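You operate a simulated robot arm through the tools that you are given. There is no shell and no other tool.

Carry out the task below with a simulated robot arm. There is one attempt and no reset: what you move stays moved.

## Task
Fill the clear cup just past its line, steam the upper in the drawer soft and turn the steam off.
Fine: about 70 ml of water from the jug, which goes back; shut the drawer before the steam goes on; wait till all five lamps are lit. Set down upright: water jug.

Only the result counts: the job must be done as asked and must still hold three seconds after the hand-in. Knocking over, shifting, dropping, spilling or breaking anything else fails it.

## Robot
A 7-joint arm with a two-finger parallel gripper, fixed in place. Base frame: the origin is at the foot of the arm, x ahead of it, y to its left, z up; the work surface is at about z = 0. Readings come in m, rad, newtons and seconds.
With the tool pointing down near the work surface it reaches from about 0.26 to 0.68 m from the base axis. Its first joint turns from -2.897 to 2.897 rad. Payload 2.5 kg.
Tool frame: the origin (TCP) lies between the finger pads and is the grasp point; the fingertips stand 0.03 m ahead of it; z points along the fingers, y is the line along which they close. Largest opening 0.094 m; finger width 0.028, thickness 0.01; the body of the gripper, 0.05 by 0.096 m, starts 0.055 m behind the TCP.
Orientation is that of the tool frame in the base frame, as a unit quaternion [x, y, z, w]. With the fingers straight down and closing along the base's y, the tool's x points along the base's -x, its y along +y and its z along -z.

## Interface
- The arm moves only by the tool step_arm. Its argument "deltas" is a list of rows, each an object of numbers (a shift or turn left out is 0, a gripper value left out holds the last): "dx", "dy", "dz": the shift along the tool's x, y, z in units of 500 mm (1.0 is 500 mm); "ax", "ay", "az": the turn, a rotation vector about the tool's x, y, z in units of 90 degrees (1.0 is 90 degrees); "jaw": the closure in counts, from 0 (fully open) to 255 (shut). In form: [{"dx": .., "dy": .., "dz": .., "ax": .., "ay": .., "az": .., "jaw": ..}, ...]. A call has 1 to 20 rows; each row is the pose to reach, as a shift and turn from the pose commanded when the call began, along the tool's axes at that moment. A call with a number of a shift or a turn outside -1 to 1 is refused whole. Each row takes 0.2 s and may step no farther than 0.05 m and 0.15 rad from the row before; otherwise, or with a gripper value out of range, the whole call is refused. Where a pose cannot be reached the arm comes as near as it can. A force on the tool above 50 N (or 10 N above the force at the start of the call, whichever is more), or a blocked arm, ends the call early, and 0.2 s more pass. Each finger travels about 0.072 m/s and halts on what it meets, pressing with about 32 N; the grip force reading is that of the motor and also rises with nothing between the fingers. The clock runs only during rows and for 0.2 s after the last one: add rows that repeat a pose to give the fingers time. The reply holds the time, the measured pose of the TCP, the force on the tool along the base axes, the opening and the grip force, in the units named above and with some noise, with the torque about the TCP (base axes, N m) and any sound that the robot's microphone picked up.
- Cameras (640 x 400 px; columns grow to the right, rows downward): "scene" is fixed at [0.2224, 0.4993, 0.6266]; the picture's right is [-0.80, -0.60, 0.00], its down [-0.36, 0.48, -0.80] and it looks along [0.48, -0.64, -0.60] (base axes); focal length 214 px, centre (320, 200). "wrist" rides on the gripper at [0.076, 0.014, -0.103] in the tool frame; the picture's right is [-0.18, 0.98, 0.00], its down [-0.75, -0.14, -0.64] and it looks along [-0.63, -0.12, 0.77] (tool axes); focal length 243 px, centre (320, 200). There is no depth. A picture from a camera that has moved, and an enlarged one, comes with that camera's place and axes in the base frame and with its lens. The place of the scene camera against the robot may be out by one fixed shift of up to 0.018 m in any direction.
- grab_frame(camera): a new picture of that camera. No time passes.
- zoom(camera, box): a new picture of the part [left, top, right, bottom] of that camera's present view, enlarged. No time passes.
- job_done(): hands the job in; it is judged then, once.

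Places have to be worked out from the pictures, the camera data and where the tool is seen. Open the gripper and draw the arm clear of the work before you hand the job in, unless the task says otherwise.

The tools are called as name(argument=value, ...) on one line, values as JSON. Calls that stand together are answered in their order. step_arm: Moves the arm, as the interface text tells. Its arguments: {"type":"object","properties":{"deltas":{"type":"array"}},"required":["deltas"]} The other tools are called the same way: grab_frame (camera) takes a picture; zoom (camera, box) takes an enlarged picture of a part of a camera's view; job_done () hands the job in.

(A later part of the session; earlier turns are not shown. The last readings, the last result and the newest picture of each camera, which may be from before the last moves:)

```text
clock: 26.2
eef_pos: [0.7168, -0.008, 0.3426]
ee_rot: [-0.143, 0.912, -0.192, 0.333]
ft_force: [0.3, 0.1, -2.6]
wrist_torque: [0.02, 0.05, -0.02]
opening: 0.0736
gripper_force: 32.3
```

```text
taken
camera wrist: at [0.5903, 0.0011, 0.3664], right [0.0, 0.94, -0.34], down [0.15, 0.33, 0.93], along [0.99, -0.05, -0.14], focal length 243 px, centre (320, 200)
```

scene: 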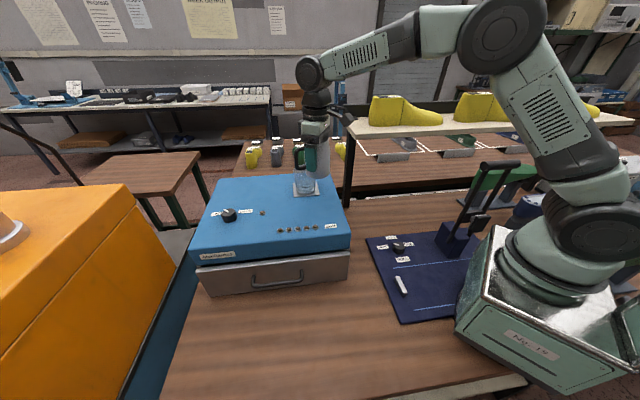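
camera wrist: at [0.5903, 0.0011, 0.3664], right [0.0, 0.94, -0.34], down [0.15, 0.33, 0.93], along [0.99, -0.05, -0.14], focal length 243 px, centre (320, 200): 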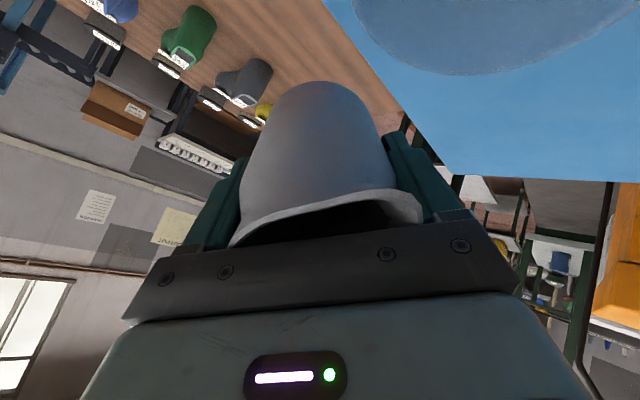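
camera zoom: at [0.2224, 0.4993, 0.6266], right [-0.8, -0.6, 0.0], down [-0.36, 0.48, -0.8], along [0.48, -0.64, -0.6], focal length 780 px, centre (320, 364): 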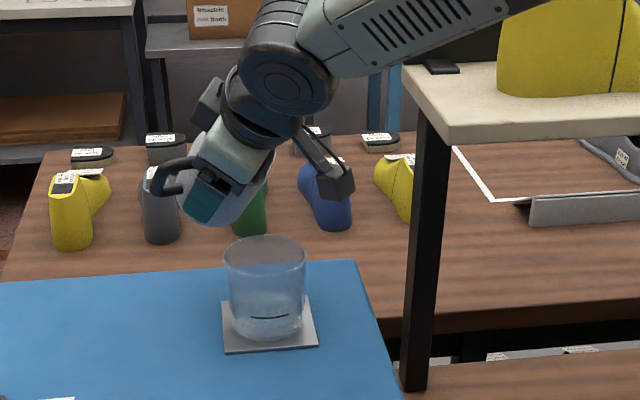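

At 45° there's no flow yet, and the lip appears directly above the cup. I tilt slowly to 55°, holding the lip in place.

step_arm(deltas=[{"dx": 0.002, "dy": 0.001, "dz": 0.002, "ax": 0.0233, "ay": -0.0288}, {"dx": 0.004, "dy": 0.003, "dz": 0.004, "ax": 0.0466, "ay": -0.0575}, {"dx": 0.005, "dy": 0.004, "dz": 0.0064, "ax": 0.0699, "ay": -0.0863}, {"dx": 0.005, "dy": 0.004, "dz": 0.0064, "ax": 0.0699, "ay": -0.0863}])

zoom(camera="scene", box=[260, 120, 360, 205])

```text
clock: 27.2
eef_pos: [0.719, -0.0074, 0.3382]
ee_rot: [-0.138, 0.876, -0.231, 0.4]
ft_force: [0.2, 0.1, -2.7]
wrist_torque: [0.02, 0.02, -0.02]
opening: 0.0739
gripper_force: 32.0
```

```text
4.71 times, centred on (310, 162) of scene
camera zoom: at [0.2224, 0.4993, 0.6266], right [-0.8, -0.6, 0.0], down [-0.36, 0.48, -0.8], along [0.48, -0.64, -0.6], focal length 1009 px, centre (367, 376)
```

zoom: 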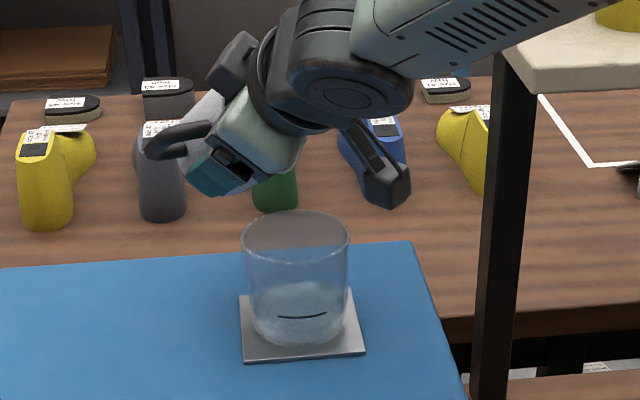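

No flow at 55°. Tilting on to 60°.

step_arm(deltas=[{"ax": 0.0175, "ay": -0.0216}, {"ax": 0.035, "ay": -0.0432}, {"ax": 0.035, "ay": -0.0432}])

zoom(camera="scene", box=[280, 145, 340, 205])

```text
clock: 28.0
eef_pos: [0.7168, -0.0065, 0.3379]
ee_rot: [-0.134, 0.855, -0.252, 0.433]
ft_force: [-0.8, 0.2, -2.6]
wrist_torque: [0.01, 0.02, -0.02]
opening: 0.0739
gripper_force: 32.5
```

```text
6.67 times, centred on (310, 175) of scene
camera zoom: at [0.2224, 0.4993, 0.6266], right [-0.8, -0.6, 0.0], down [-0.36, 0.48, -0.8], along [0.48, -0.64, -0.6], focal length 1430 px, centre (387, 367)
```

zoom: 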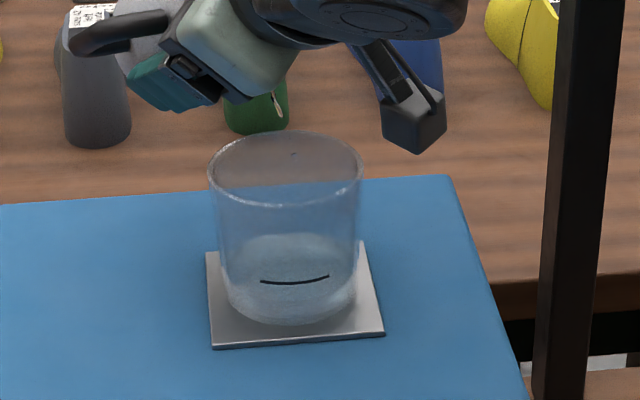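

No visible stream yet, perhaps a first droplet. I go to 63° and look again from both cameras.

step_arm(deltas=[{"ax": 0.021, "ay": -0.0259}, {"ax": 0.021, "ay": -0.0259}])

zoom(camera="scene", box=[280, 145, 340, 205])

grab_frame(camera="wrist")

```text
clock: 28.6
eef_pos: [0.718, -0.007, 0.3376]
ee_rot: [-0.132, 0.842, -0.262, 0.453]
ft_force: [-0.3, -0.5, -2.2]
wrist_torque: [0.02, 0.05, 0.0]
opening: 0.0736
gripper_force: 32.0
```

```text
6.67 times, centred on (310, 175) of scene
camera zoom: at [0.2224, 0.4993, 0.6266], right [-0.8, -0.6, 0.0], down [-0.36, 0.48, -0.8], along [0.48, -0.64, -0.6], focal length 1430 px, centre (387, 367)
```

zoom: 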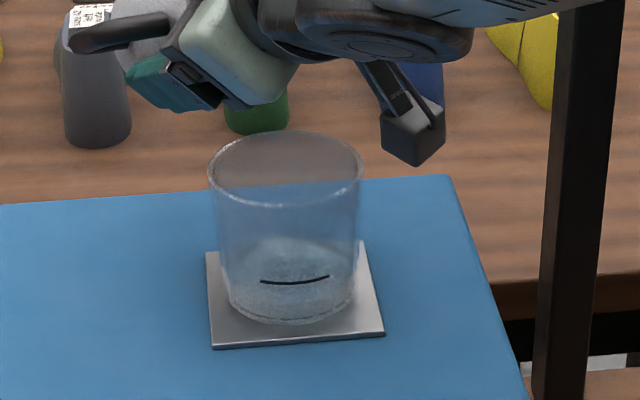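

```text
taken
camera wrist: at [0.59, 0.0025, 0.3234], right [0.12, 0.9, -0.42], down [-0.12, 0.44, 0.89], along [0.99, -0.05, 0.16], focal length 243 px, centre (320, 200)
```

wrist: 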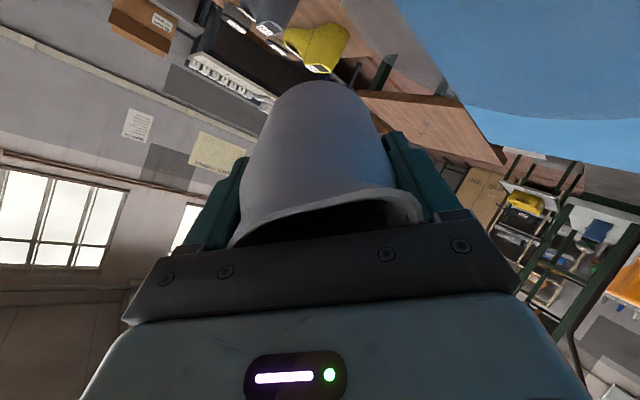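

The cup bottom looks slightly different; I enlarge the cup more to judge whether water is arriving.

zoom(camera="scene", box=[292, 158, 324, 198])

```text
10.00 times, centred on (308, 178) of scene
camera zoom: at [0.2224, 0.4993, 0.6266], right [-0.8, -0.6, 0.0], down [-0.36, 0.48, -0.8], along [0.48, -0.64, -0.6], focal length 2145 px, centre (440, 420)
```

zoom: 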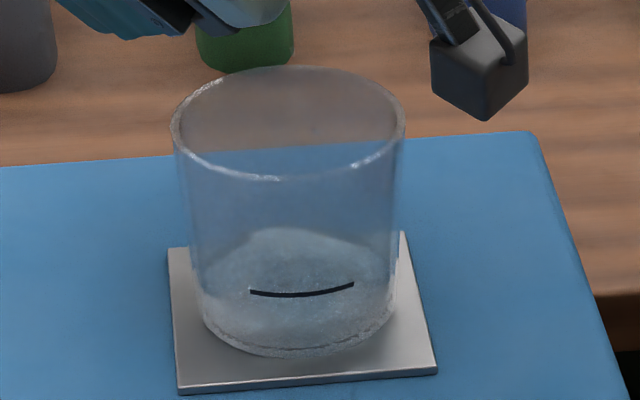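

A thin water layer has appeared in the cup, so the pour lands inside. I hold for a moment to see whether it levels out at this tilt.

step_arm(deltas=[{"ax": 0.007, "ay": -0.0086}, {"ax": 0.007, "ay": -0.0086}, {"ax": 0.007, "ay": -0.0086}])

zoom(camera="scene", box=[292, 158, 324, 198])

```text
clock: 29.4
eef_pos: [0.7171, -0.0077, 0.3377]
ee_rot: [-0.132, 0.838, -0.266, 0.459]
ft_force: [-0.3, 0.5, -2.8]
wrist_torque: [0.03, 0.02, 0.0]
opening: 0.0737
gripper_force: 32.1
```

```text
10.00 times, centred on (308, 178) of scene
camera zoom: at [0.2224, 0.4993, 0.6266], right [-0.8, -0.6, 0.0], down [-0.36, 0.48, -0.8], along [0.48, -0.64, -0.6], focal length 2145 px, centre (440, 420)
```

zoom: 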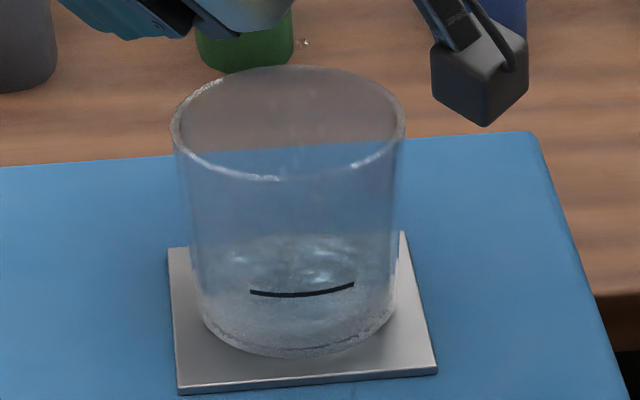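

Droplets fall inside the cup and the layer is growing. I hold the tilt to let it settle and compare.

step_arm(deltas=[{"ax": 0.0}, {"ax": 0.0}, {"ax": 0.0}, {"ax": 0.0}])

zoom(camera="scene", box=[292, 158, 324, 198])

```text
clock: 30.4
eef_pos: [0.718, -0.0076, 0.3377]
ee_rot: [-0.131, 0.838, -0.265, 0.459]
ft_force: [0.0, 1.2, -2.4]
wrist_torque: [0.03, 0.06, -0.02]
opening: 0.0735
gripper_force: 32.5
```

```text
10.00 times, centred on (308, 178) of scene
camera zoom: at [0.2224, 0.4993, 0.6266], right [-0.8, -0.6, 0.0], down [-0.36, 0.48, -0.8], along [0.48, -0.64, -0.6], focal length 2145 px, centre (440, 420)
```

zoom: 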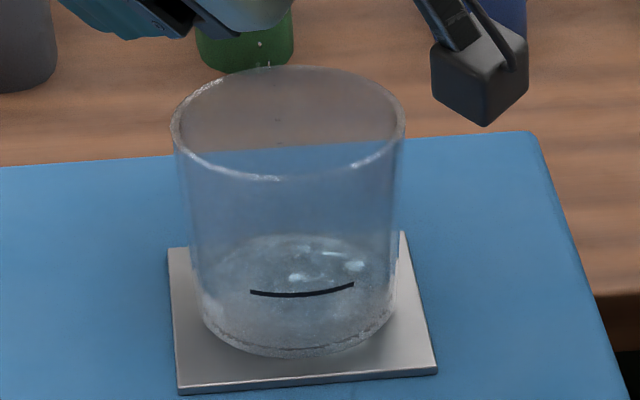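

Drops fall straight from the lip into the cup. I increase the tilt by 2° steps.

step_arm(deltas=[{"ax": 0.007, "ay": -0.0086}, {"ax": 0.014, "ay": -0.0173}, {"ax": 0.014, "ay": -0.0173}, {"ax": 0.014, "ay": -0.0173}, {"ax": 0.014, "ay": -0.0173}])

zoom(camera="scene", box=[292, 158, 324, 198])

```text
clock: 31.6
eef_pos: [0.7184, -0.0092, 0.3378]
ee_rot: [-0.131, 0.828, -0.272, 0.472]
ft_force: [-0.2, -0.4, -1.9]
wrist_torque: [0.01, 0.03, 0.04]
opening: 0.0735
gripper_force: 32.0
```

```text
10.00 times, centred on (308, 178) of scene
camera zoom: at [0.2224, 0.4993, 0.6266], right [-0.8, -0.6, 0.0], down [-0.36, 0.48, -0.8], along [0.48, -0.64, -0.6], focal length 2145 px, centre (440, 420)
```

zoom: 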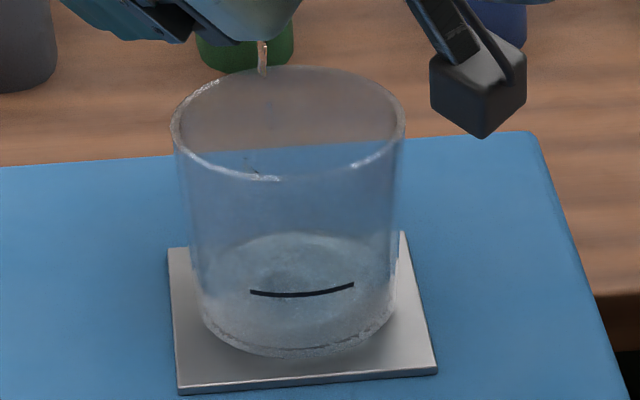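

A thin steady stream now runs into the cup. I hold and monitor the level.

step_arm(deltas=[{"ax": 0.0}, {"ax": 0.0}, {"ax": 0.0}, {"ax": 0.0}, {"ax": 0.0}])

zoom(camera="scene", box=[292, 158, 324, 198])

```text
clock: 32.8
eef_pos: [0.7177, -0.0081, 0.3373]
ee_rot: [-0.131, 0.829, -0.273, 0.471]
ft_force: [-0.8, -0.6, -2.6]
wrist_torque: [0.03, 0.05, 0.0]
opening: 0.0737
gripper_force: 31.9
```

```text
10.00 times, centred on (308, 178) of scene
camera zoom: at [0.2224, 0.4993, 0.6266], right [-0.8, -0.6, 0.0], down [-0.36, 0.48, -0.8], along [0.48, -0.64, -0.6], focal length 2145 px, centre (440, 420)
```

zoom: 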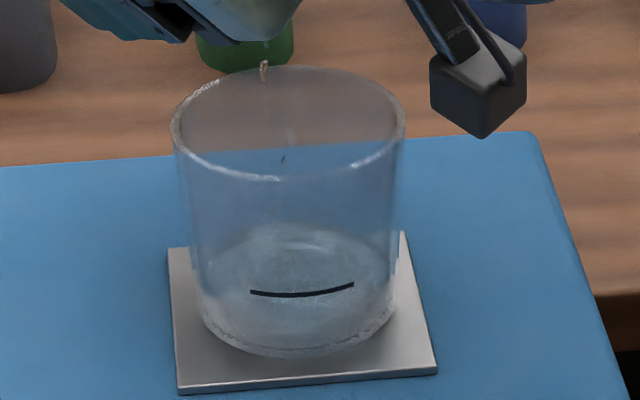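

By my reading the water surface is roughly 40% of the way to the line. I tilt 2° more and hold.

step_arm(deltas=[{"ax": 0.007, "ay": -0.0086}, {"ax": 0.014, "ay": -0.0173}, {"ax": 0.014, "ay": -0.0173}, {"ax": 0.014, "ay": -0.0173}, {"ax": 0.014, "ay": -0.0173}])

zoom(camera="scene", box=[292, 158, 324, 198])

```text
clock: 34.0
eef_pos: [0.7182, -0.0082, 0.3373]
ee_rot: [-0.129, 0.819, -0.28, 0.484]
ft_force: [0.1, 0.4, -2.4]
wrist_torque: [0.02, 0.02, -0.01]
opening: 0.0736
gripper_force: 31.7
```

```text
10.00 times, centred on (308, 178) of scene
camera zoom: at [0.2224, 0.4993, 0.6266], right [-0.8, -0.6, 0.0], down [-0.36, 0.48, -0.8], along [0.48, -0.64, -0.6], focal length 2145 px, centre (440, 420)
```

zoom: 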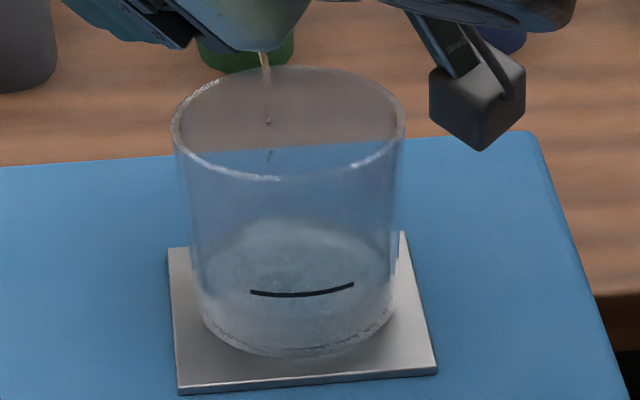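

The stream continues and the level rises slowly. Holding at this tilt.

step_arm(deltas=[{"ax": 0.0}, {"ax": 0.0}, {"ax": 0.0}, {"ax": 0.0}, {"ax": 0.0}])

zoom(camera="scene", box=[292, 158, 324, 198])

```text
clock: 35.2
eef_pos: [0.7165, -0.0075, 0.3381]
ee_rot: [-0.13, 0.819, -0.28, 0.484]
ft_force: [-0.4, 0.1, -2.1]
wrist_torque: [-0.01, 0.05, 0.0]
opening: 0.0736
gripper_force: 31.9
```

```text
10.00 times, centred on (308, 178) of scene
camera zoom: at [0.2224, 0.4993, 0.6266], right [-0.8, -0.6, 0.0], down [-0.36, 0.48, -0.8], along [0.48, -0.64, -0.6], focal length 2145 px, centre (440, 420)
```

zoom: 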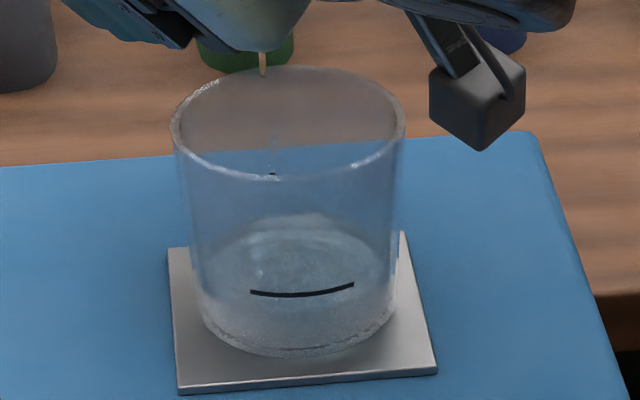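

I enlarge the water surface and line region further for a clearer level reading.

zoom(camera="scene", box=[296, 174, 322, 196])

```text
16.00 times, centred on (309, 185) of scene
camera zoom: at [0.2224, 0.4993, 0.6266], right [-0.8, -0.6, 0.0], down [-0.36, 0.48, -0.8], along [0.48, -0.64, -0.6], focal length 3432 px, centre (496, 440)
```

zoom: 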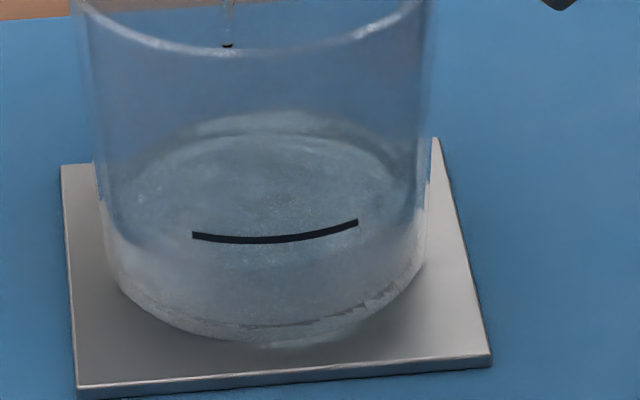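

The surface's front edge is still about 1 cm below the line. I add 2° more and hold.

step_arm(deltas=[{"ax": 0.007, "ay": -0.0086}, {"ax": 0.014, "ay": -0.0173}, {"ax": 0.014, "ay": -0.0173}, {"ax": 0.014, "ay": -0.0173}, {"ax": 0.014, "ay": -0.0173}])

zoom(camera="scene", box=[296, 174, 322, 196])

zoom(camera="scene", box=[280, 145, 340, 205])

```text
clock: 36.4
eef_pos: [0.7181, -0.0082, 0.3377]
ee_rot: [-0.127, 0.809, -0.288, 0.496]
ft_force: [0.5, 0.4, -1.7]
wrist_torque: [0.01, 0.03, 0.05]
opening: 0.0735
gripper_force: 31.7
```

```text
16.00 times, centred on (309, 185) of scene
camera zoom: at [0.2224, 0.4993, 0.6266], right [-0.8, -0.6, 0.0], down [-0.36, 0.48, -0.8], along [0.48, -0.64, -0.6], focal length 3432 px, centre (496, 440)
```

zoom: 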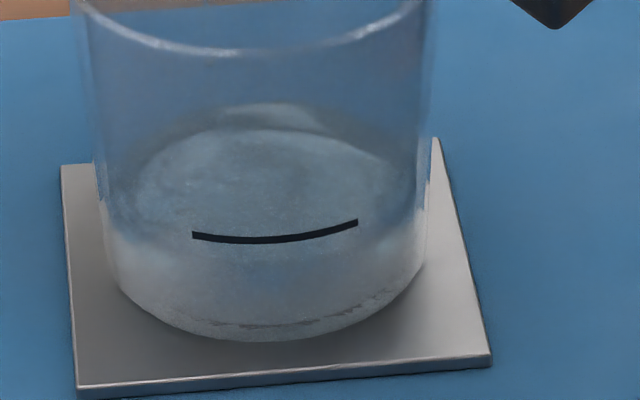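

```text
6.67 times, centred on (310, 175) of scene
camera zoom: at [0.2224, 0.4993, 0.6266], right [-0.8, -0.6, 0.0], down [-0.36, 0.48, -0.8], along [0.48, -0.64, -0.6], focal length 1430 px, centre (387, 367)
```

zoom: 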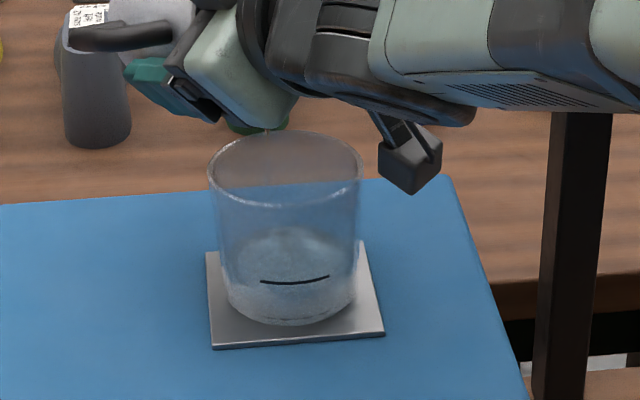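

The level keeps rising toward the line. I hold and re-check.

step_arm(deltas=[{"ax": 0.0}, {"ax": 0.0}, {"ax": 0.0}, {"ax": 0.0}, {"ax": 0.0}])

zoom(camera="scene", box=[296, 174, 322, 196])

zoom(camera="scene", box=[292, 158, 324, 198])

```text
clock: 37.6
eef_pos: [0.7185, -0.0073, 0.337]
ee_rot: [-0.127, 0.809, -0.288, 0.496]
ft_force: [0.8, 0.9, -2.3]
wrist_torque: [0.02, 0.03, 0.01]
opening: 0.0733
gripper_force: 32.0
```

```text
16.00 times, centred on (309, 185) of scene
camera zoom: at [0.2224, 0.4993, 0.6266], right [-0.8, -0.6, 0.0], down [-0.36, 0.48, -0.8], along [0.48, -0.64, -0.6], focal length 3432 px, centre (496, 440)
```

zoom: 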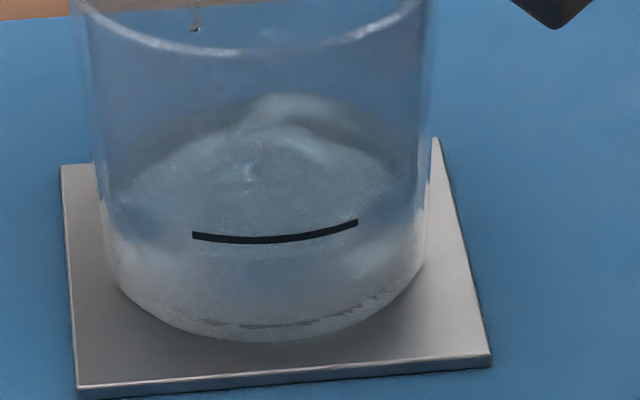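

```text
10.00 times, centred on (308, 178) of scene
camera zoom: at [0.2224, 0.4993, 0.6266], right [-0.8, -0.6, 0.0], down [-0.36, 0.48, -0.8], along [0.48, -0.64, -0.6], focal length 2145 px, centre (440, 420)
```

zoom: 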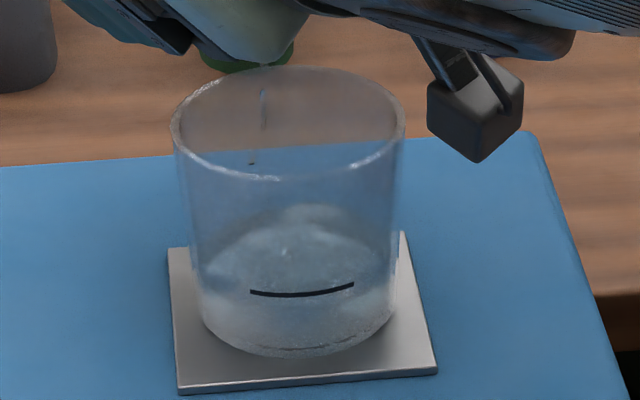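

Still below the line with a trickle running at 70°. I go to 72° and hold.

step_arm(deltas=[{"ax": 0.007, "ay": -0.0086}, {"ax": 0.014, "ay": -0.0173}, {"ax": 0.014, "ay": -0.0173}, {"ax": 0.014, "ay": -0.0173}, {"ax": 0.014, "ay": -0.0173}])

zoom(camera="scene", box=[296, 174, 322, 196])

zoom(camera="scene", box=[292, 158, 324, 198])

```text
clock: 38.8
eef_pos: [0.7172, -0.0071, 0.3366]
ee_rot: [-0.126, 0.799, -0.294, 0.509]
ft_force: [-0.2, -0.2, -1.9]
wrist_torque: [-0.02, 0.03, 0.03]
opening: 0.0735
gripper_force: 31.6
```

```text
16.00 times, centred on (309, 185) of scene
camera zoom: at [0.2224, 0.4993, 0.6266], right [-0.8, -0.6, 0.0], down [-0.36, 0.48, -0.8], along [0.48, -0.64, -0.6], focal length 3432 px, centre (496, 440)
```

zoom: 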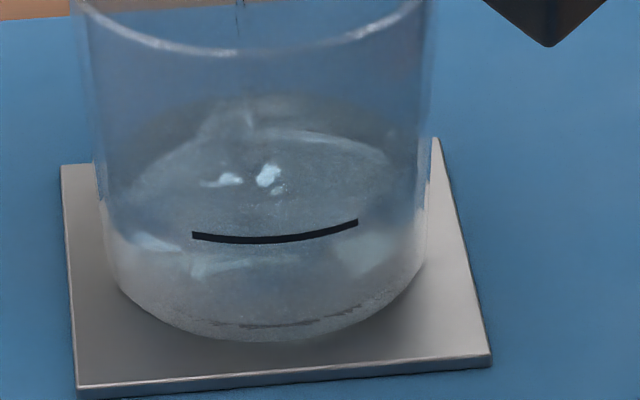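

```text
10.00 times, centred on (308, 178) of scene
camera zoom: at [0.2224, 0.4993, 0.6266], right [-0.8, -0.6, 0.0], down [-0.36, 0.48, -0.8], along [0.48, -0.64, -0.6], focal length 2145 px, centre (440, 420)
```

zoom: 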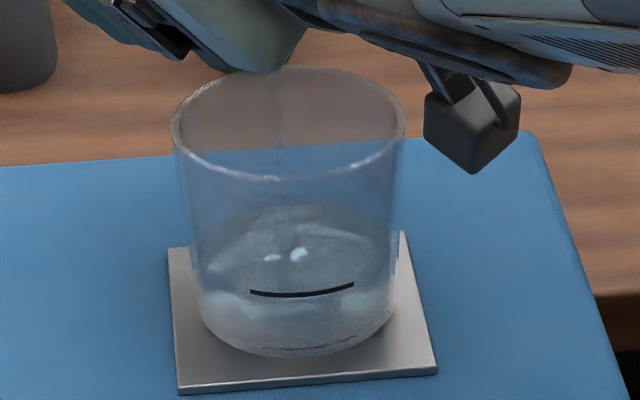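

The surface's front edge is about 20 px (≈5–6 mm) below the line. I tilt to 74° and hold.

step_arm(deltas=[{"ax": 0.007, "ay": -0.0086}, {"ax": 0.014, "ay": -0.0173}, {"ax": 0.014, "ay": -0.0173}, {"ax": 0.014, "ay": -0.0173}, {"ax": 0.014, "ay": -0.0173}, {"ax": 0.014, "ay": -0.0173}])

zoom(camera="scene", box=[296, 174, 322, 196])

zoom(camera="scene", box=[280, 145, 340, 205])

```text
clock: 40.2
eef_pos: [0.7179, -0.0072, 0.3383]
ee_rot: [-0.124, 0.789, -0.302, 0.521]
ft_force: [-0.5, 0.1, -1.8]
wrist_torque: [-0.03, 0.03, -0.01]
opening: 0.0736
gripper_force: 32.1
```

```text
16.00 times, centred on (309, 185) of scene
camera zoom: at [0.2224, 0.4993, 0.6266], right [-0.8, -0.6, 0.0], down [-0.36, 0.48, -0.8], along [0.48, -0.64, -0.6], focal length 3432 px, centre (496, 440)
```

zoom: 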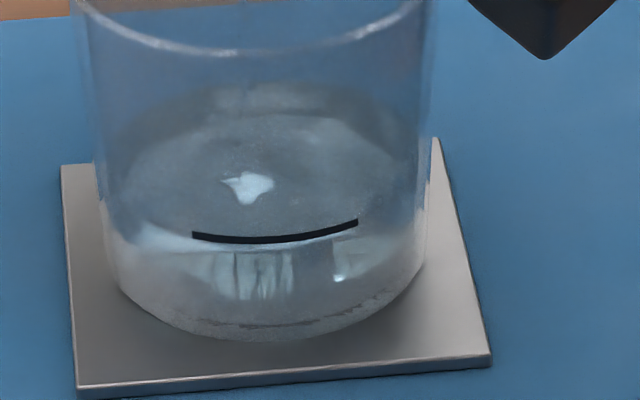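

```text
6.67 times, centred on (310, 175) of scene
camera zoom: at [0.2224, 0.4993, 0.6266], right [-0.8, -0.6, 0.0], down [-0.36, 0.48, -0.8], along [0.48, -0.64, -0.6], focal length 1430 px, centre (387, 367)
```

zoom: 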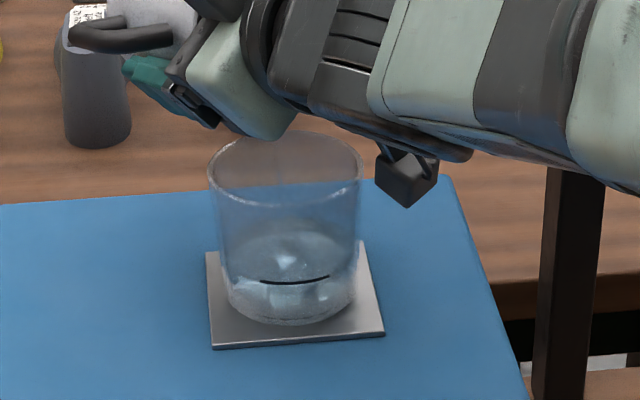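

The level is now just under the line (≈2 mm). I hold without tilting to see whether the flow finishes it.

step_arm(deltas=[{"ax": 0.0}, {"ax": 0.0}, {"ax": 0.0}])

zoom(camera="scene", box=[296, 174, 322, 196])

zoom(camera="scene", box=[292, 158, 324, 198])

```text
clock: 41.0
eef_pos: [0.7179, -0.0082, 0.3367]
ee_rot: [-0.123, 0.788, -0.302, 0.522]
ft_force: [-0.5, -0.4, -2.1]
wrist_torque: [-0.02, 0.03, 0.02]
opening: 0.0737
gripper_force: 31.7
```

```text
16.00 times, centred on (309, 185) of scene
camera zoom: at [0.2224, 0.4993, 0.6266], right [-0.8, -0.6, 0.0], down [-0.36, 0.48, -0.8], along [0.48, -0.64, -0.6], focal length 3432 px, centre (496, 440)
```

zoom: 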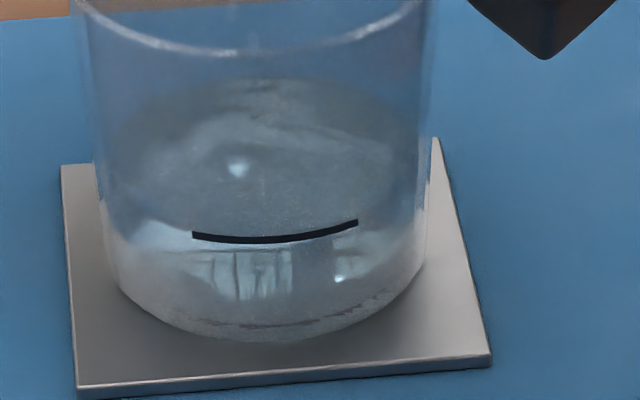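

```text
10.00 times, centred on (308, 178) of scene
camera zoom: at [0.2224, 0.4993, 0.6266], right [-0.8, -0.6, 0.0], down [-0.36, 0.48, -0.8], along [0.48, -0.64, -0.6], focal length 2145 px, centre (440, 420)
```

zoom: 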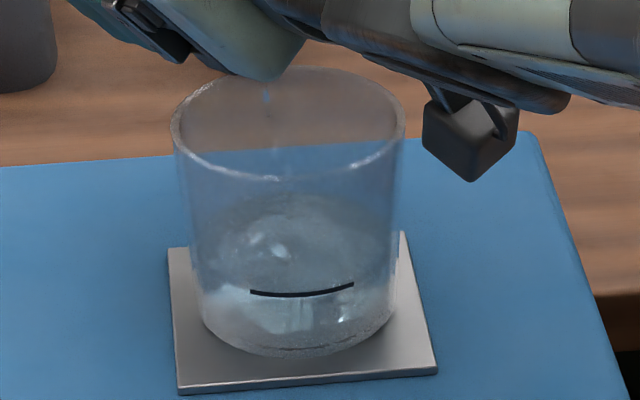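

The surface edge is almost at the line's lower edge, trickle continuing. I add 1° and hold briefly to bring it just past the line.

step_arm(deltas=[{"ax": 0.007, "ay": -0.0086}, {"ax": 0.007, "ay": -0.0086}, {"ax": 0.007, "ay": -0.0086}, {"ax": 0.007, "ay": -0.0086}])

zoom(camera="scene", box=[296, 174, 322, 196])

zoom(camera="scene", box=[292, 158, 324, 198])

```text
clock: 42.0
eef_pos: [0.719, -0.0078, 0.3378]
ee_rot: [-0.124, 0.783, -0.304, 0.528]
ft_force: [0.7, -0.1, -1.4]
wrist_torque: [0.01, 0.03, -0.01]
opening: 0.0736
gripper_force: 31.7
```

```text
16.00 times, centred on (309, 185) of scene
camera zoom: at [0.2224, 0.4993, 0.6266], right [-0.8, -0.6, 0.0], down [-0.36, 0.48, -0.8], along [0.48, -0.64, -0.6], focal length 3432 px, centre (496, 440)
```

zoom: 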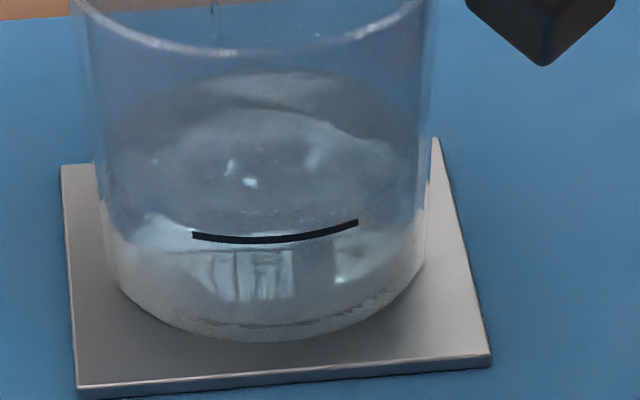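

```text
10.00 times, centred on (308, 178) of scene
camera zoom: at [0.2224, 0.4993, 0.6266], right [-0.8, -0.6, 0.0], down [-0.36, 0.48, -0.8], along [0.48, -0.64, -0.6], focal length 2145 px, centre (440, 420)
```

zoom: 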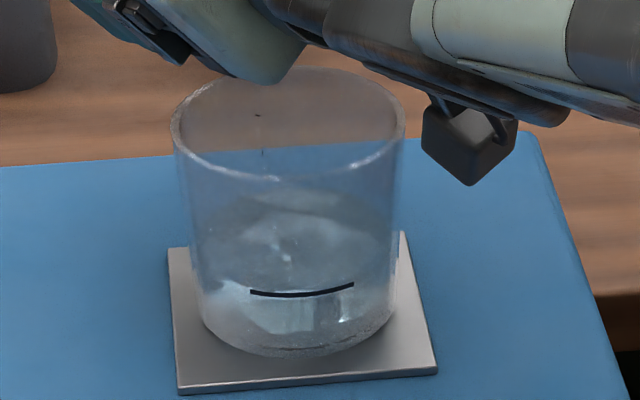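

The surface seems right at the line, but waves make it hard to read. I tip back by ~10° to stop the flow and read a calm surface.

step_arm(deltas=[{"ax": -0.035, "ay": 0.0432}, {"ax": -0.07, "ay": 0.0863}, {"ax": -0.07, "ay": 0.0863}, {"ax": -0.07, "ay": 0.0863}, {"ax": -0.07, "ay": 0.0863}, {"ax": -0.07, "ay": 0.0863}])

zoom(camera="scene", box=[296, 174, 322, 196])

zoom(camera="scene", box=[292, 158, 324, 198])

```text
clock: 43.4
eef_pos: [0.7174, -0.0069, 0.3383]
ee_rot: [-0.131, 0.833, -0.268, 0.466]
ft_force: [-0.3, -0.3, -1.8]
wrist_torque: [-0.03, 0.03, -0.01]
opening: 0.0736
gripper_force: 32.0
```

```text
16.00 times, centred on (309, 185) of scene
camera zoom: at [0.2224, 0.4993, 0.6266], right [-0.8, -0.6, 0.0], down [-0.36, 0.48, -0.8], along [0.48, -0.64, -0.6], focal length 3432 px, centre (496, 440)
```

zoom: 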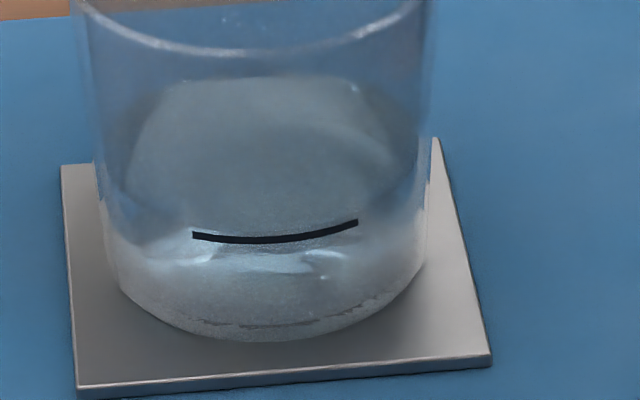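

```text
10.00 times, centred on (308, 178) of scene
camera zoom: at [0.2224, 0.4993, 0.6266], right [-0.8, -0.6, 0.0], down [-0.36, 0.48, -0.8], along [0.48, -0.64, -0.6], focal length 2145 px, centre (440, 420)
```

zoom: 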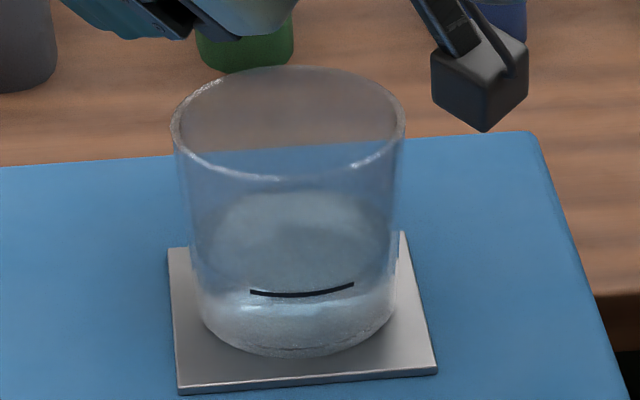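

Flow stopped. I let the surface settle and take a closer look at the line.

step_arm(deltas=[{"ax": 0.0}, {"ax": 0.0}, {"ax": 0.0}, {"ax": 0.0}, {"ax": 0.0}])

zoom(camera="scene", box=[299, 176, 317, 194])

zoom(camera="wrist", box=[380, 0, 640, 160])

```text
clock: 44.6
eef_pos: [0.7174, -0.0068, 0.3374]
ee_rot: [-0.132, 0.833, -0.268, 0.466]
ft_force: [0.2, 0.3, -1.5]
wrist_torque: [0.02, 0.02, 0.01]
opening: 0.0737
gripper_force: 32.1
```

```text
16.00 times, centred on (308, 185) of scene
camera zoom: at [0.2224, 0.4993, 0.6266], right [-0.8, -0.6, 0.0], down [-0.36, 0.48, -0.8], along [0.48, -0.64, -0.6], focal length 3432 px, centre (512, 440)
```

zoom: 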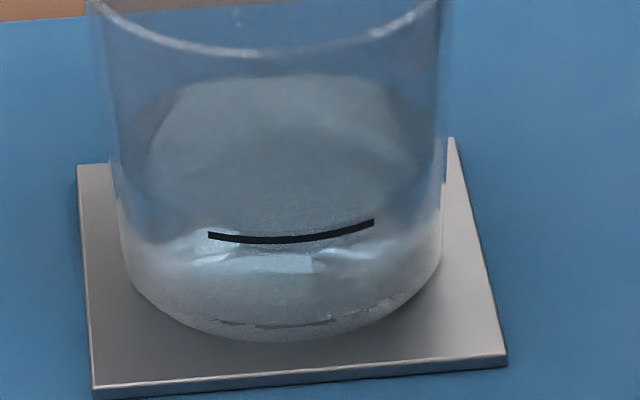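

```text
2.46 times, centred on (510, 80) of wrist
camera zoom: at [0.59, 0.0021, 0.3196], right [0.13, 0.89, -0.43], down [-0.15, 0.45, 0.88], along [0.98, -0.05, 0.19], focal length 597 px, centre (-148, 495)
```

zoom: 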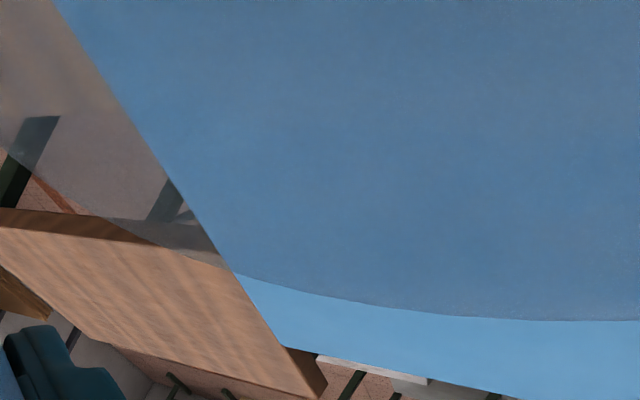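

Surface looks a few mm short of the line, so roughly 10 ml more is needed. I tip to 77.5°, hold about a second, then tip back and re-read.

step_arm(deltas=[{"ax": 0.035, "ay": -0.0432}, {"ax": 0.07, "ay": -0.0863}, {"ax": 0.0867, "ay": -0.1071}, {"ax": 0.0867, "ay": -0.1071}, {"ax": 0.0867, "ay": -0.1071}, {"ax": 0.0867, "ay": -0.1071}, {"ax": 0.0867, "ay": -0.1071}])

zoom(camera="scene", box=[299, 176, 317, 194])

zoom(camera="scene", box=[292, 158, 324, 198])

```text
clock: 46.2
eef_pos: [0.7173, -0.0085, 0.3368]
ee_rot: [-0.121, 0.771, -0.313, 0.541]
ft_force: [-0.4, -0.7, -2.8]
wrist_torque: [-0.02, 0.03, -0.01]
opening: 0.0735
gripper_force: 31.9
```

```text
16.00 times, centred on (308, 185) of scene
camera zoom: at [0.2224, 0.4993, 0.6266], right [-0.8, -0.6, 0.0], down [-0.36, 0.48, -0.8], along [0.48, -0.64, -0.6], focal length 3432 px, centre (512, 440)
```

zoom: 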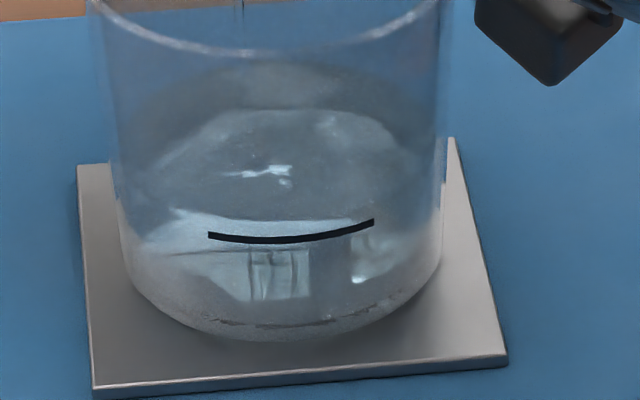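

```text
10.00 times, centred on (308, 178) of scene
camera zoom: at [0.2224, 0.4993, 0.6266], right [-0.8, -0.6, 0.0], down [-0.36, 0.48, -0.8], along [0.48, -0.64, -0.6], focal length 2145 px, centre (440, 420)
```

zoom: 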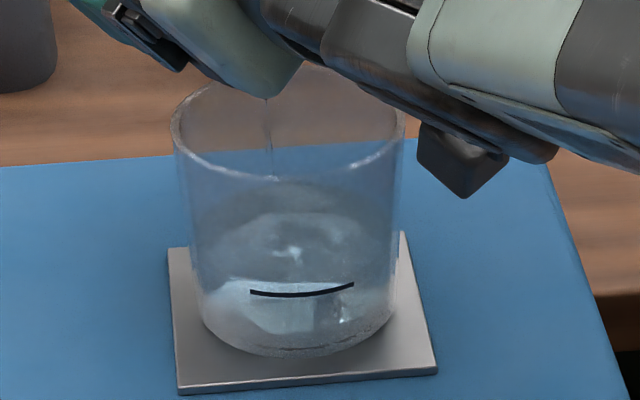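

The surface edge now shows just above the line. I tip back promptly to stop the pour.

step_arm(deltas=[{"ax": -0.055, "ay": 0.068}, {"ax": -0.1048, "ay": 0.1295}, {"ax": -0.1048, "ay": 0.1295}, {"ax": -0.1048, "ay": 0.1295}, {"ax": -0.1048, "ay": 0.1295}, {"ax": -0.1048, "ay": 0.1295}, {"ax": -0.1048, "ay": 0.1295}])

zoom(camera="scene", box=[299, 176, 317, 194])

zoom(camera="scene", box=[292, 158, 324, 198])

```text
clock: 47.8
eef_pos: [0.7176, -0.0083, 0.3378]
ee_rot: [-0.133, 0.845, -0.259, 0.449]
ft_force: [-0.6, -0.1, -0.9]
wrist_torque: [0.0, 0.03, -0.03]
opening: 0.0735
gripper_force: 31.9
```

```text
16.00 times, centred on (308, 185) of scene
camera zoom: at [0.2224, 0.4993, 0.6266], right [-0.8, -0.6, 0.0], down [-0.36, 0.48, -0.8], along [0.48, -0.64, -0.6], focal length 3432 px, centre (512, 440)
```

zoom: 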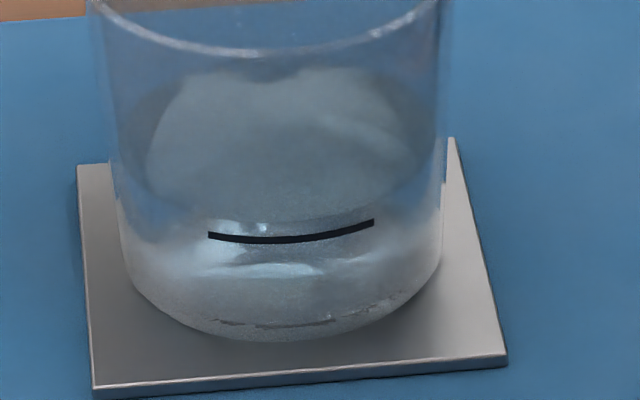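

```text
10.00 times, centred on (308, 178) of scene
camera zoom: at [0.2224, 0.4993, 0.6266], right [-0.8, -0.6, 0.0], down [-0.36, 0.48, -0.8], along [0.48, -0.64, -0.6], focal length 2145 px, centre (440, 420)
```

zoom: 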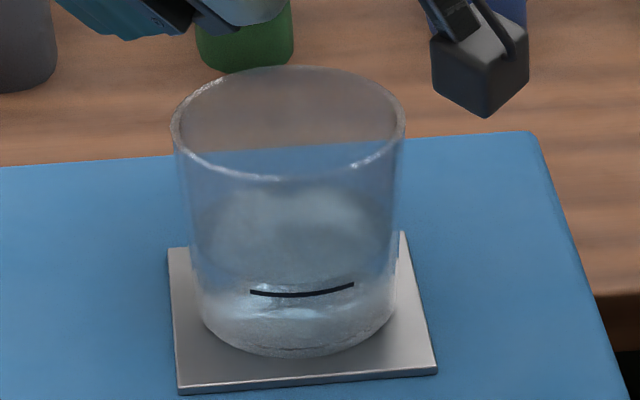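

Flow stopped; the surface edge appears just above the line. I let it settle a second and look once more.

step_arm(deltas=[{"ax": -0.035, "ay": 0.0432}, {"ax": -0.07, "ay": 0.0863}, {"ax": -0.07, "ay": 0.0863}, {"ax": -0.07, "ay": 0.0863}, {"ax": -0.07, "ay": 0.0863}, {"ax": -0.07, "ay": 0.0863}, {"ax": -0.07, "ay": 0.0863}])

zoom(camera="scene", box=[299, 176, 317, 194])

zoom(camera="scene", box=[304, 182, 314, 190])

```text
clock: 49.4
eef_pos: [0.7184, -0.0075, 0.3389]
ee_rot: [-0.139, 0.886, -0.221, 0.382]
ft_force: [-0.4, -0.1, -1.0]
wrist_torque: [0.02, 0.06, 0.01]
opening: 0.0735
gripper_force: 31.6
```

```text
16.00 times, centred on (308, 185) of scene
camera zoom: at [0.2224, 0.4993, 0.6266], right [-0.8, -0.6, 0.0], down [-0.36, 0.48, -0.8], along [0.48, -0.64, -0.6], focal length 3432 px, centre (512, 440)
```

zoom: 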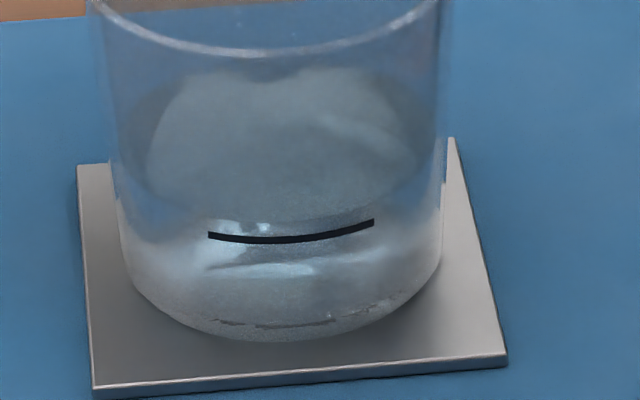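

```text
16.00 times, centred on (309, 186) of scene
camera zoom: at [0.2224, 0.4993, 0.6266], right [-0.8, -0.6, 0.0], down [-0.36, 0.48, -0.8], along [0.48, -0.64, -0.6], focal length 3432 px, centre (496, 424)
```

zoom: 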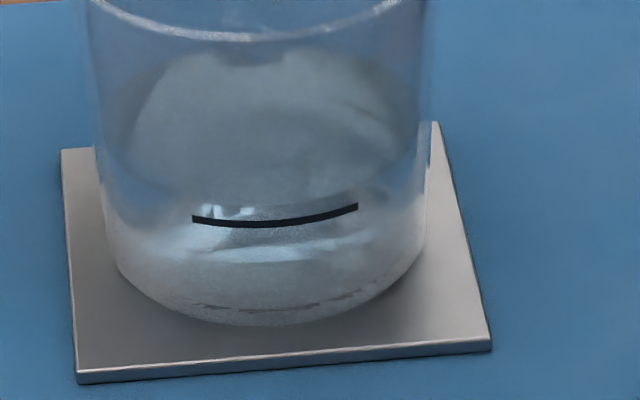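

The water stands just past the line. I now raise the jug and bring it upright while drawing it back over the cup.

step_arm(deltas=[{"dx": -0.031, "dy": -0.025, "dz": -0.0305, "ax": -0.0524, "ay": 0.0648}, {"dx": -0.0617, "dy": -0.0499, "dz": -0.0609, "ax": -0.1048, "ay": 0.1295}, {"dx": -0.0462, "dy": -0.0451, "dz": -0.0805, "ax": -0.1573, "ay": 0.1943}, {"dx": -0.0307, "dy": -0.0403, "dz": -0.1, "ax": -0.2097, "ay": 0.259}, {"dx": -0.0153, "dy": -0.0356, "dz": -0.1196, "ax": -0.2621, "ay": 0.3238}, {"dx": 0.0002, "dy": -0.0309, "dz": -0.1391, "ax": -0.3145, "ay": 0.3885}, {"dx": 0.0157, "dy": -0.0261, "dz": -0.1587, "ax": -0.367, "ay": 0.4532}, {"dx": 0.0157, "dy": -0.0261, "dz": -0.1587, "ax": -0.367, "ay": 0.4532}])

zoom(camera="scene", box=[260, 100, 380, 210])

grab_frame(camera="wrist")

```text
clock: 51.2
eef_pos: [0.6548, 0.0009, 0.3877]
ee_rot: [-0.155, 0.988, 0.001, -0.001]
ft_force: [0.6, -0.3, -2.1]
wrist_torque: [-0.01, 0.02, 0.0]
opening: 0.0736
gripper_force: 32.6
```

```text
3.64 times, centred on (320, 155) of scene
camera zoom: at [0.2224, 0.4993, 0.6266], right [-0.8, -0.6, 0.0], down [-0.36, 0.48, -0.8], along [0.48, -0.64, -0.6], focal length 780 px, centre (320, 364)
```

zoom: 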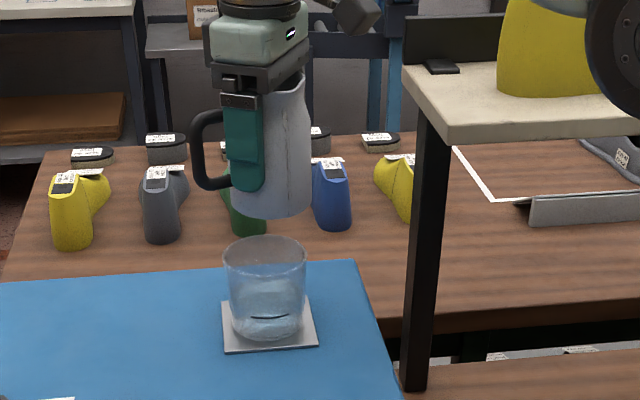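

```text
taken
camera wrist: at [0.5771, -0.0093, 0.4909], right [-0.13, 0.99, 0.0], down [0.76, 0.1, 0.64], along [0.64, 0.08, -0.77], focal length 243 px, centre (320, 200)
```

wrist: 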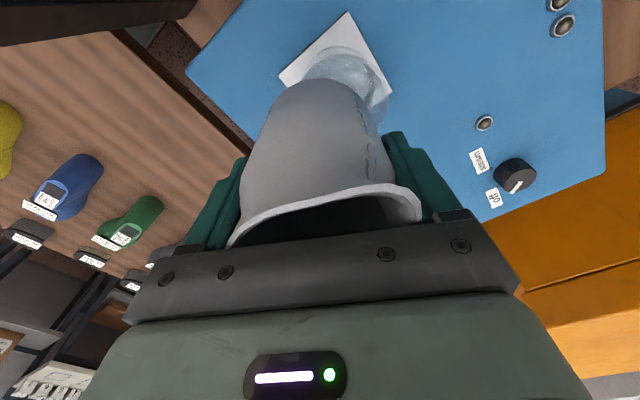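

There's a faint mark down the jug's outside below the spout, possibly a drip. I enlarge it.

zoom(camera="wrist", box=[230, 20, 440, 240])

zoom(camera="scene", box=[280, 110, 340, 205])

```text
1.82 times, centred on (335, 130) of wrist
camera zoom: at [0.5771, -0.0093, 0.4909], right [-0.13, 0.99, 0.0], down [0.76, 0.1, 0.64], along [0.64, 0.08, -0.77], focal length 441 px, centre (293, 327)
```

zoom: 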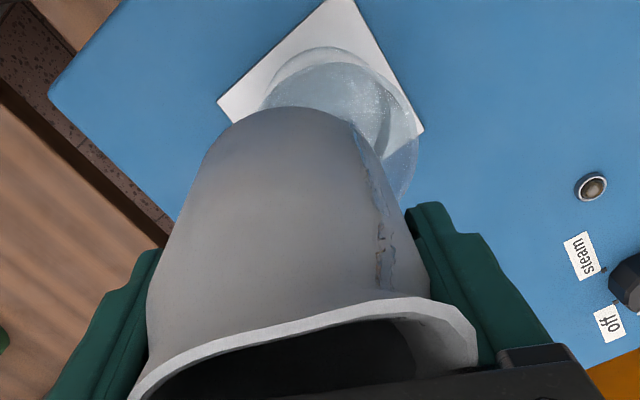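

```text
4.21 times, centred on (310, 158) of scene
camera zoom: at [0.2224, 0.4993, 0.6266], right [-0.8, -0.6, 0.0], down [-0.36, 0.48, -0.8], along [0.48, -0.64, -0.6], focal length 903 px, centre (362, 379)
```

zoom: 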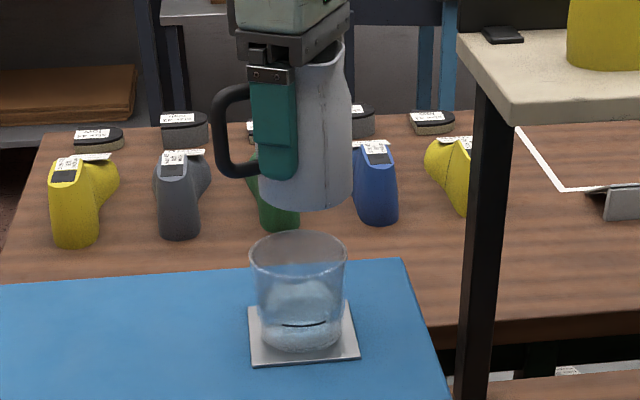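

Some drops cling to the jug's outside below the spout. The jug is still right above the cup, so I wait here for any drips to fall into it.

step_arm(deltas=[{"ax": 0.0}, {"ax": 0.0}, {"ax": 0.0}, {"ax": 0.0}, {"ax": 0.0}, {"ax": 0.0}, {"ax": 0.0}, {"ax": 0.0}])

zoom(camera="wrist", box=[230, 20, 440, 240])

zoom(camera="scene", box=[290, 150, 330, 200])

```text
clock: 53.0
eef_pos: [0.6544, 0.0008, 0.3879]
ee_rot: [-0.155, 0.988, 0.0, 0.0]
ft_force: [0.7, 0.1, -1.2]
wrist_torque: [-0.06, -0.03, 0.03]
opening: 0.0737
gripper_force: 32.2
```

```text
1.82 times, centred on (335, 130) of wrist
camera zoom: at [0.5771, -0.0092, 0.4907], right [-0.13, 0.99, 0.0], down [0.76, 0.1, 0.64], along [0.64, 0.08, -0.77], focal length 441 px, centre (293, 327)
```

zoom: 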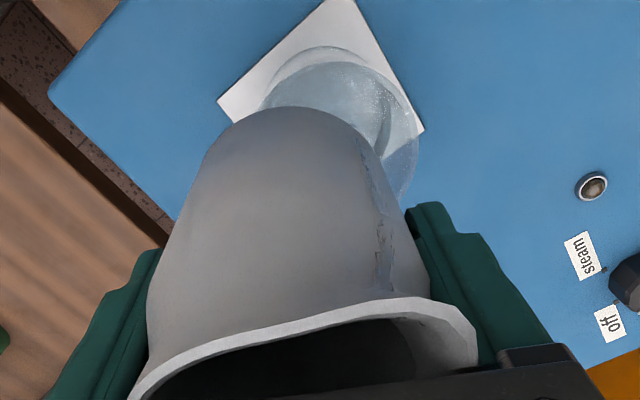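

```text
8.00 times, centred on (310, 175) of scene
camera zoom: at [0.2224, 0.4993, 0.6266], right [-0.8, -0.6, 0.0], down [-0.36, 0.48, -0.8], along [0.48, -0.64, -0.6], focal length 1716 px, centre (400, 400)
```

zoom: 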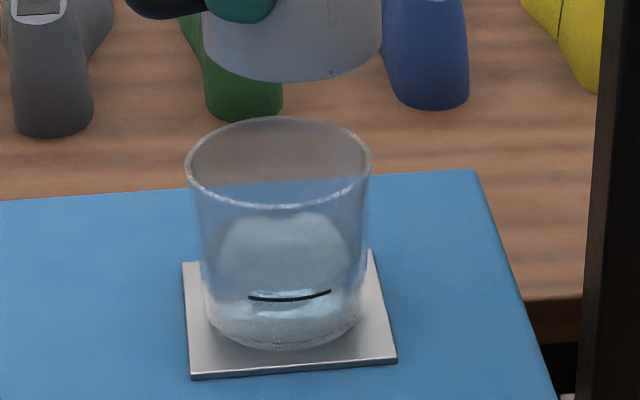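

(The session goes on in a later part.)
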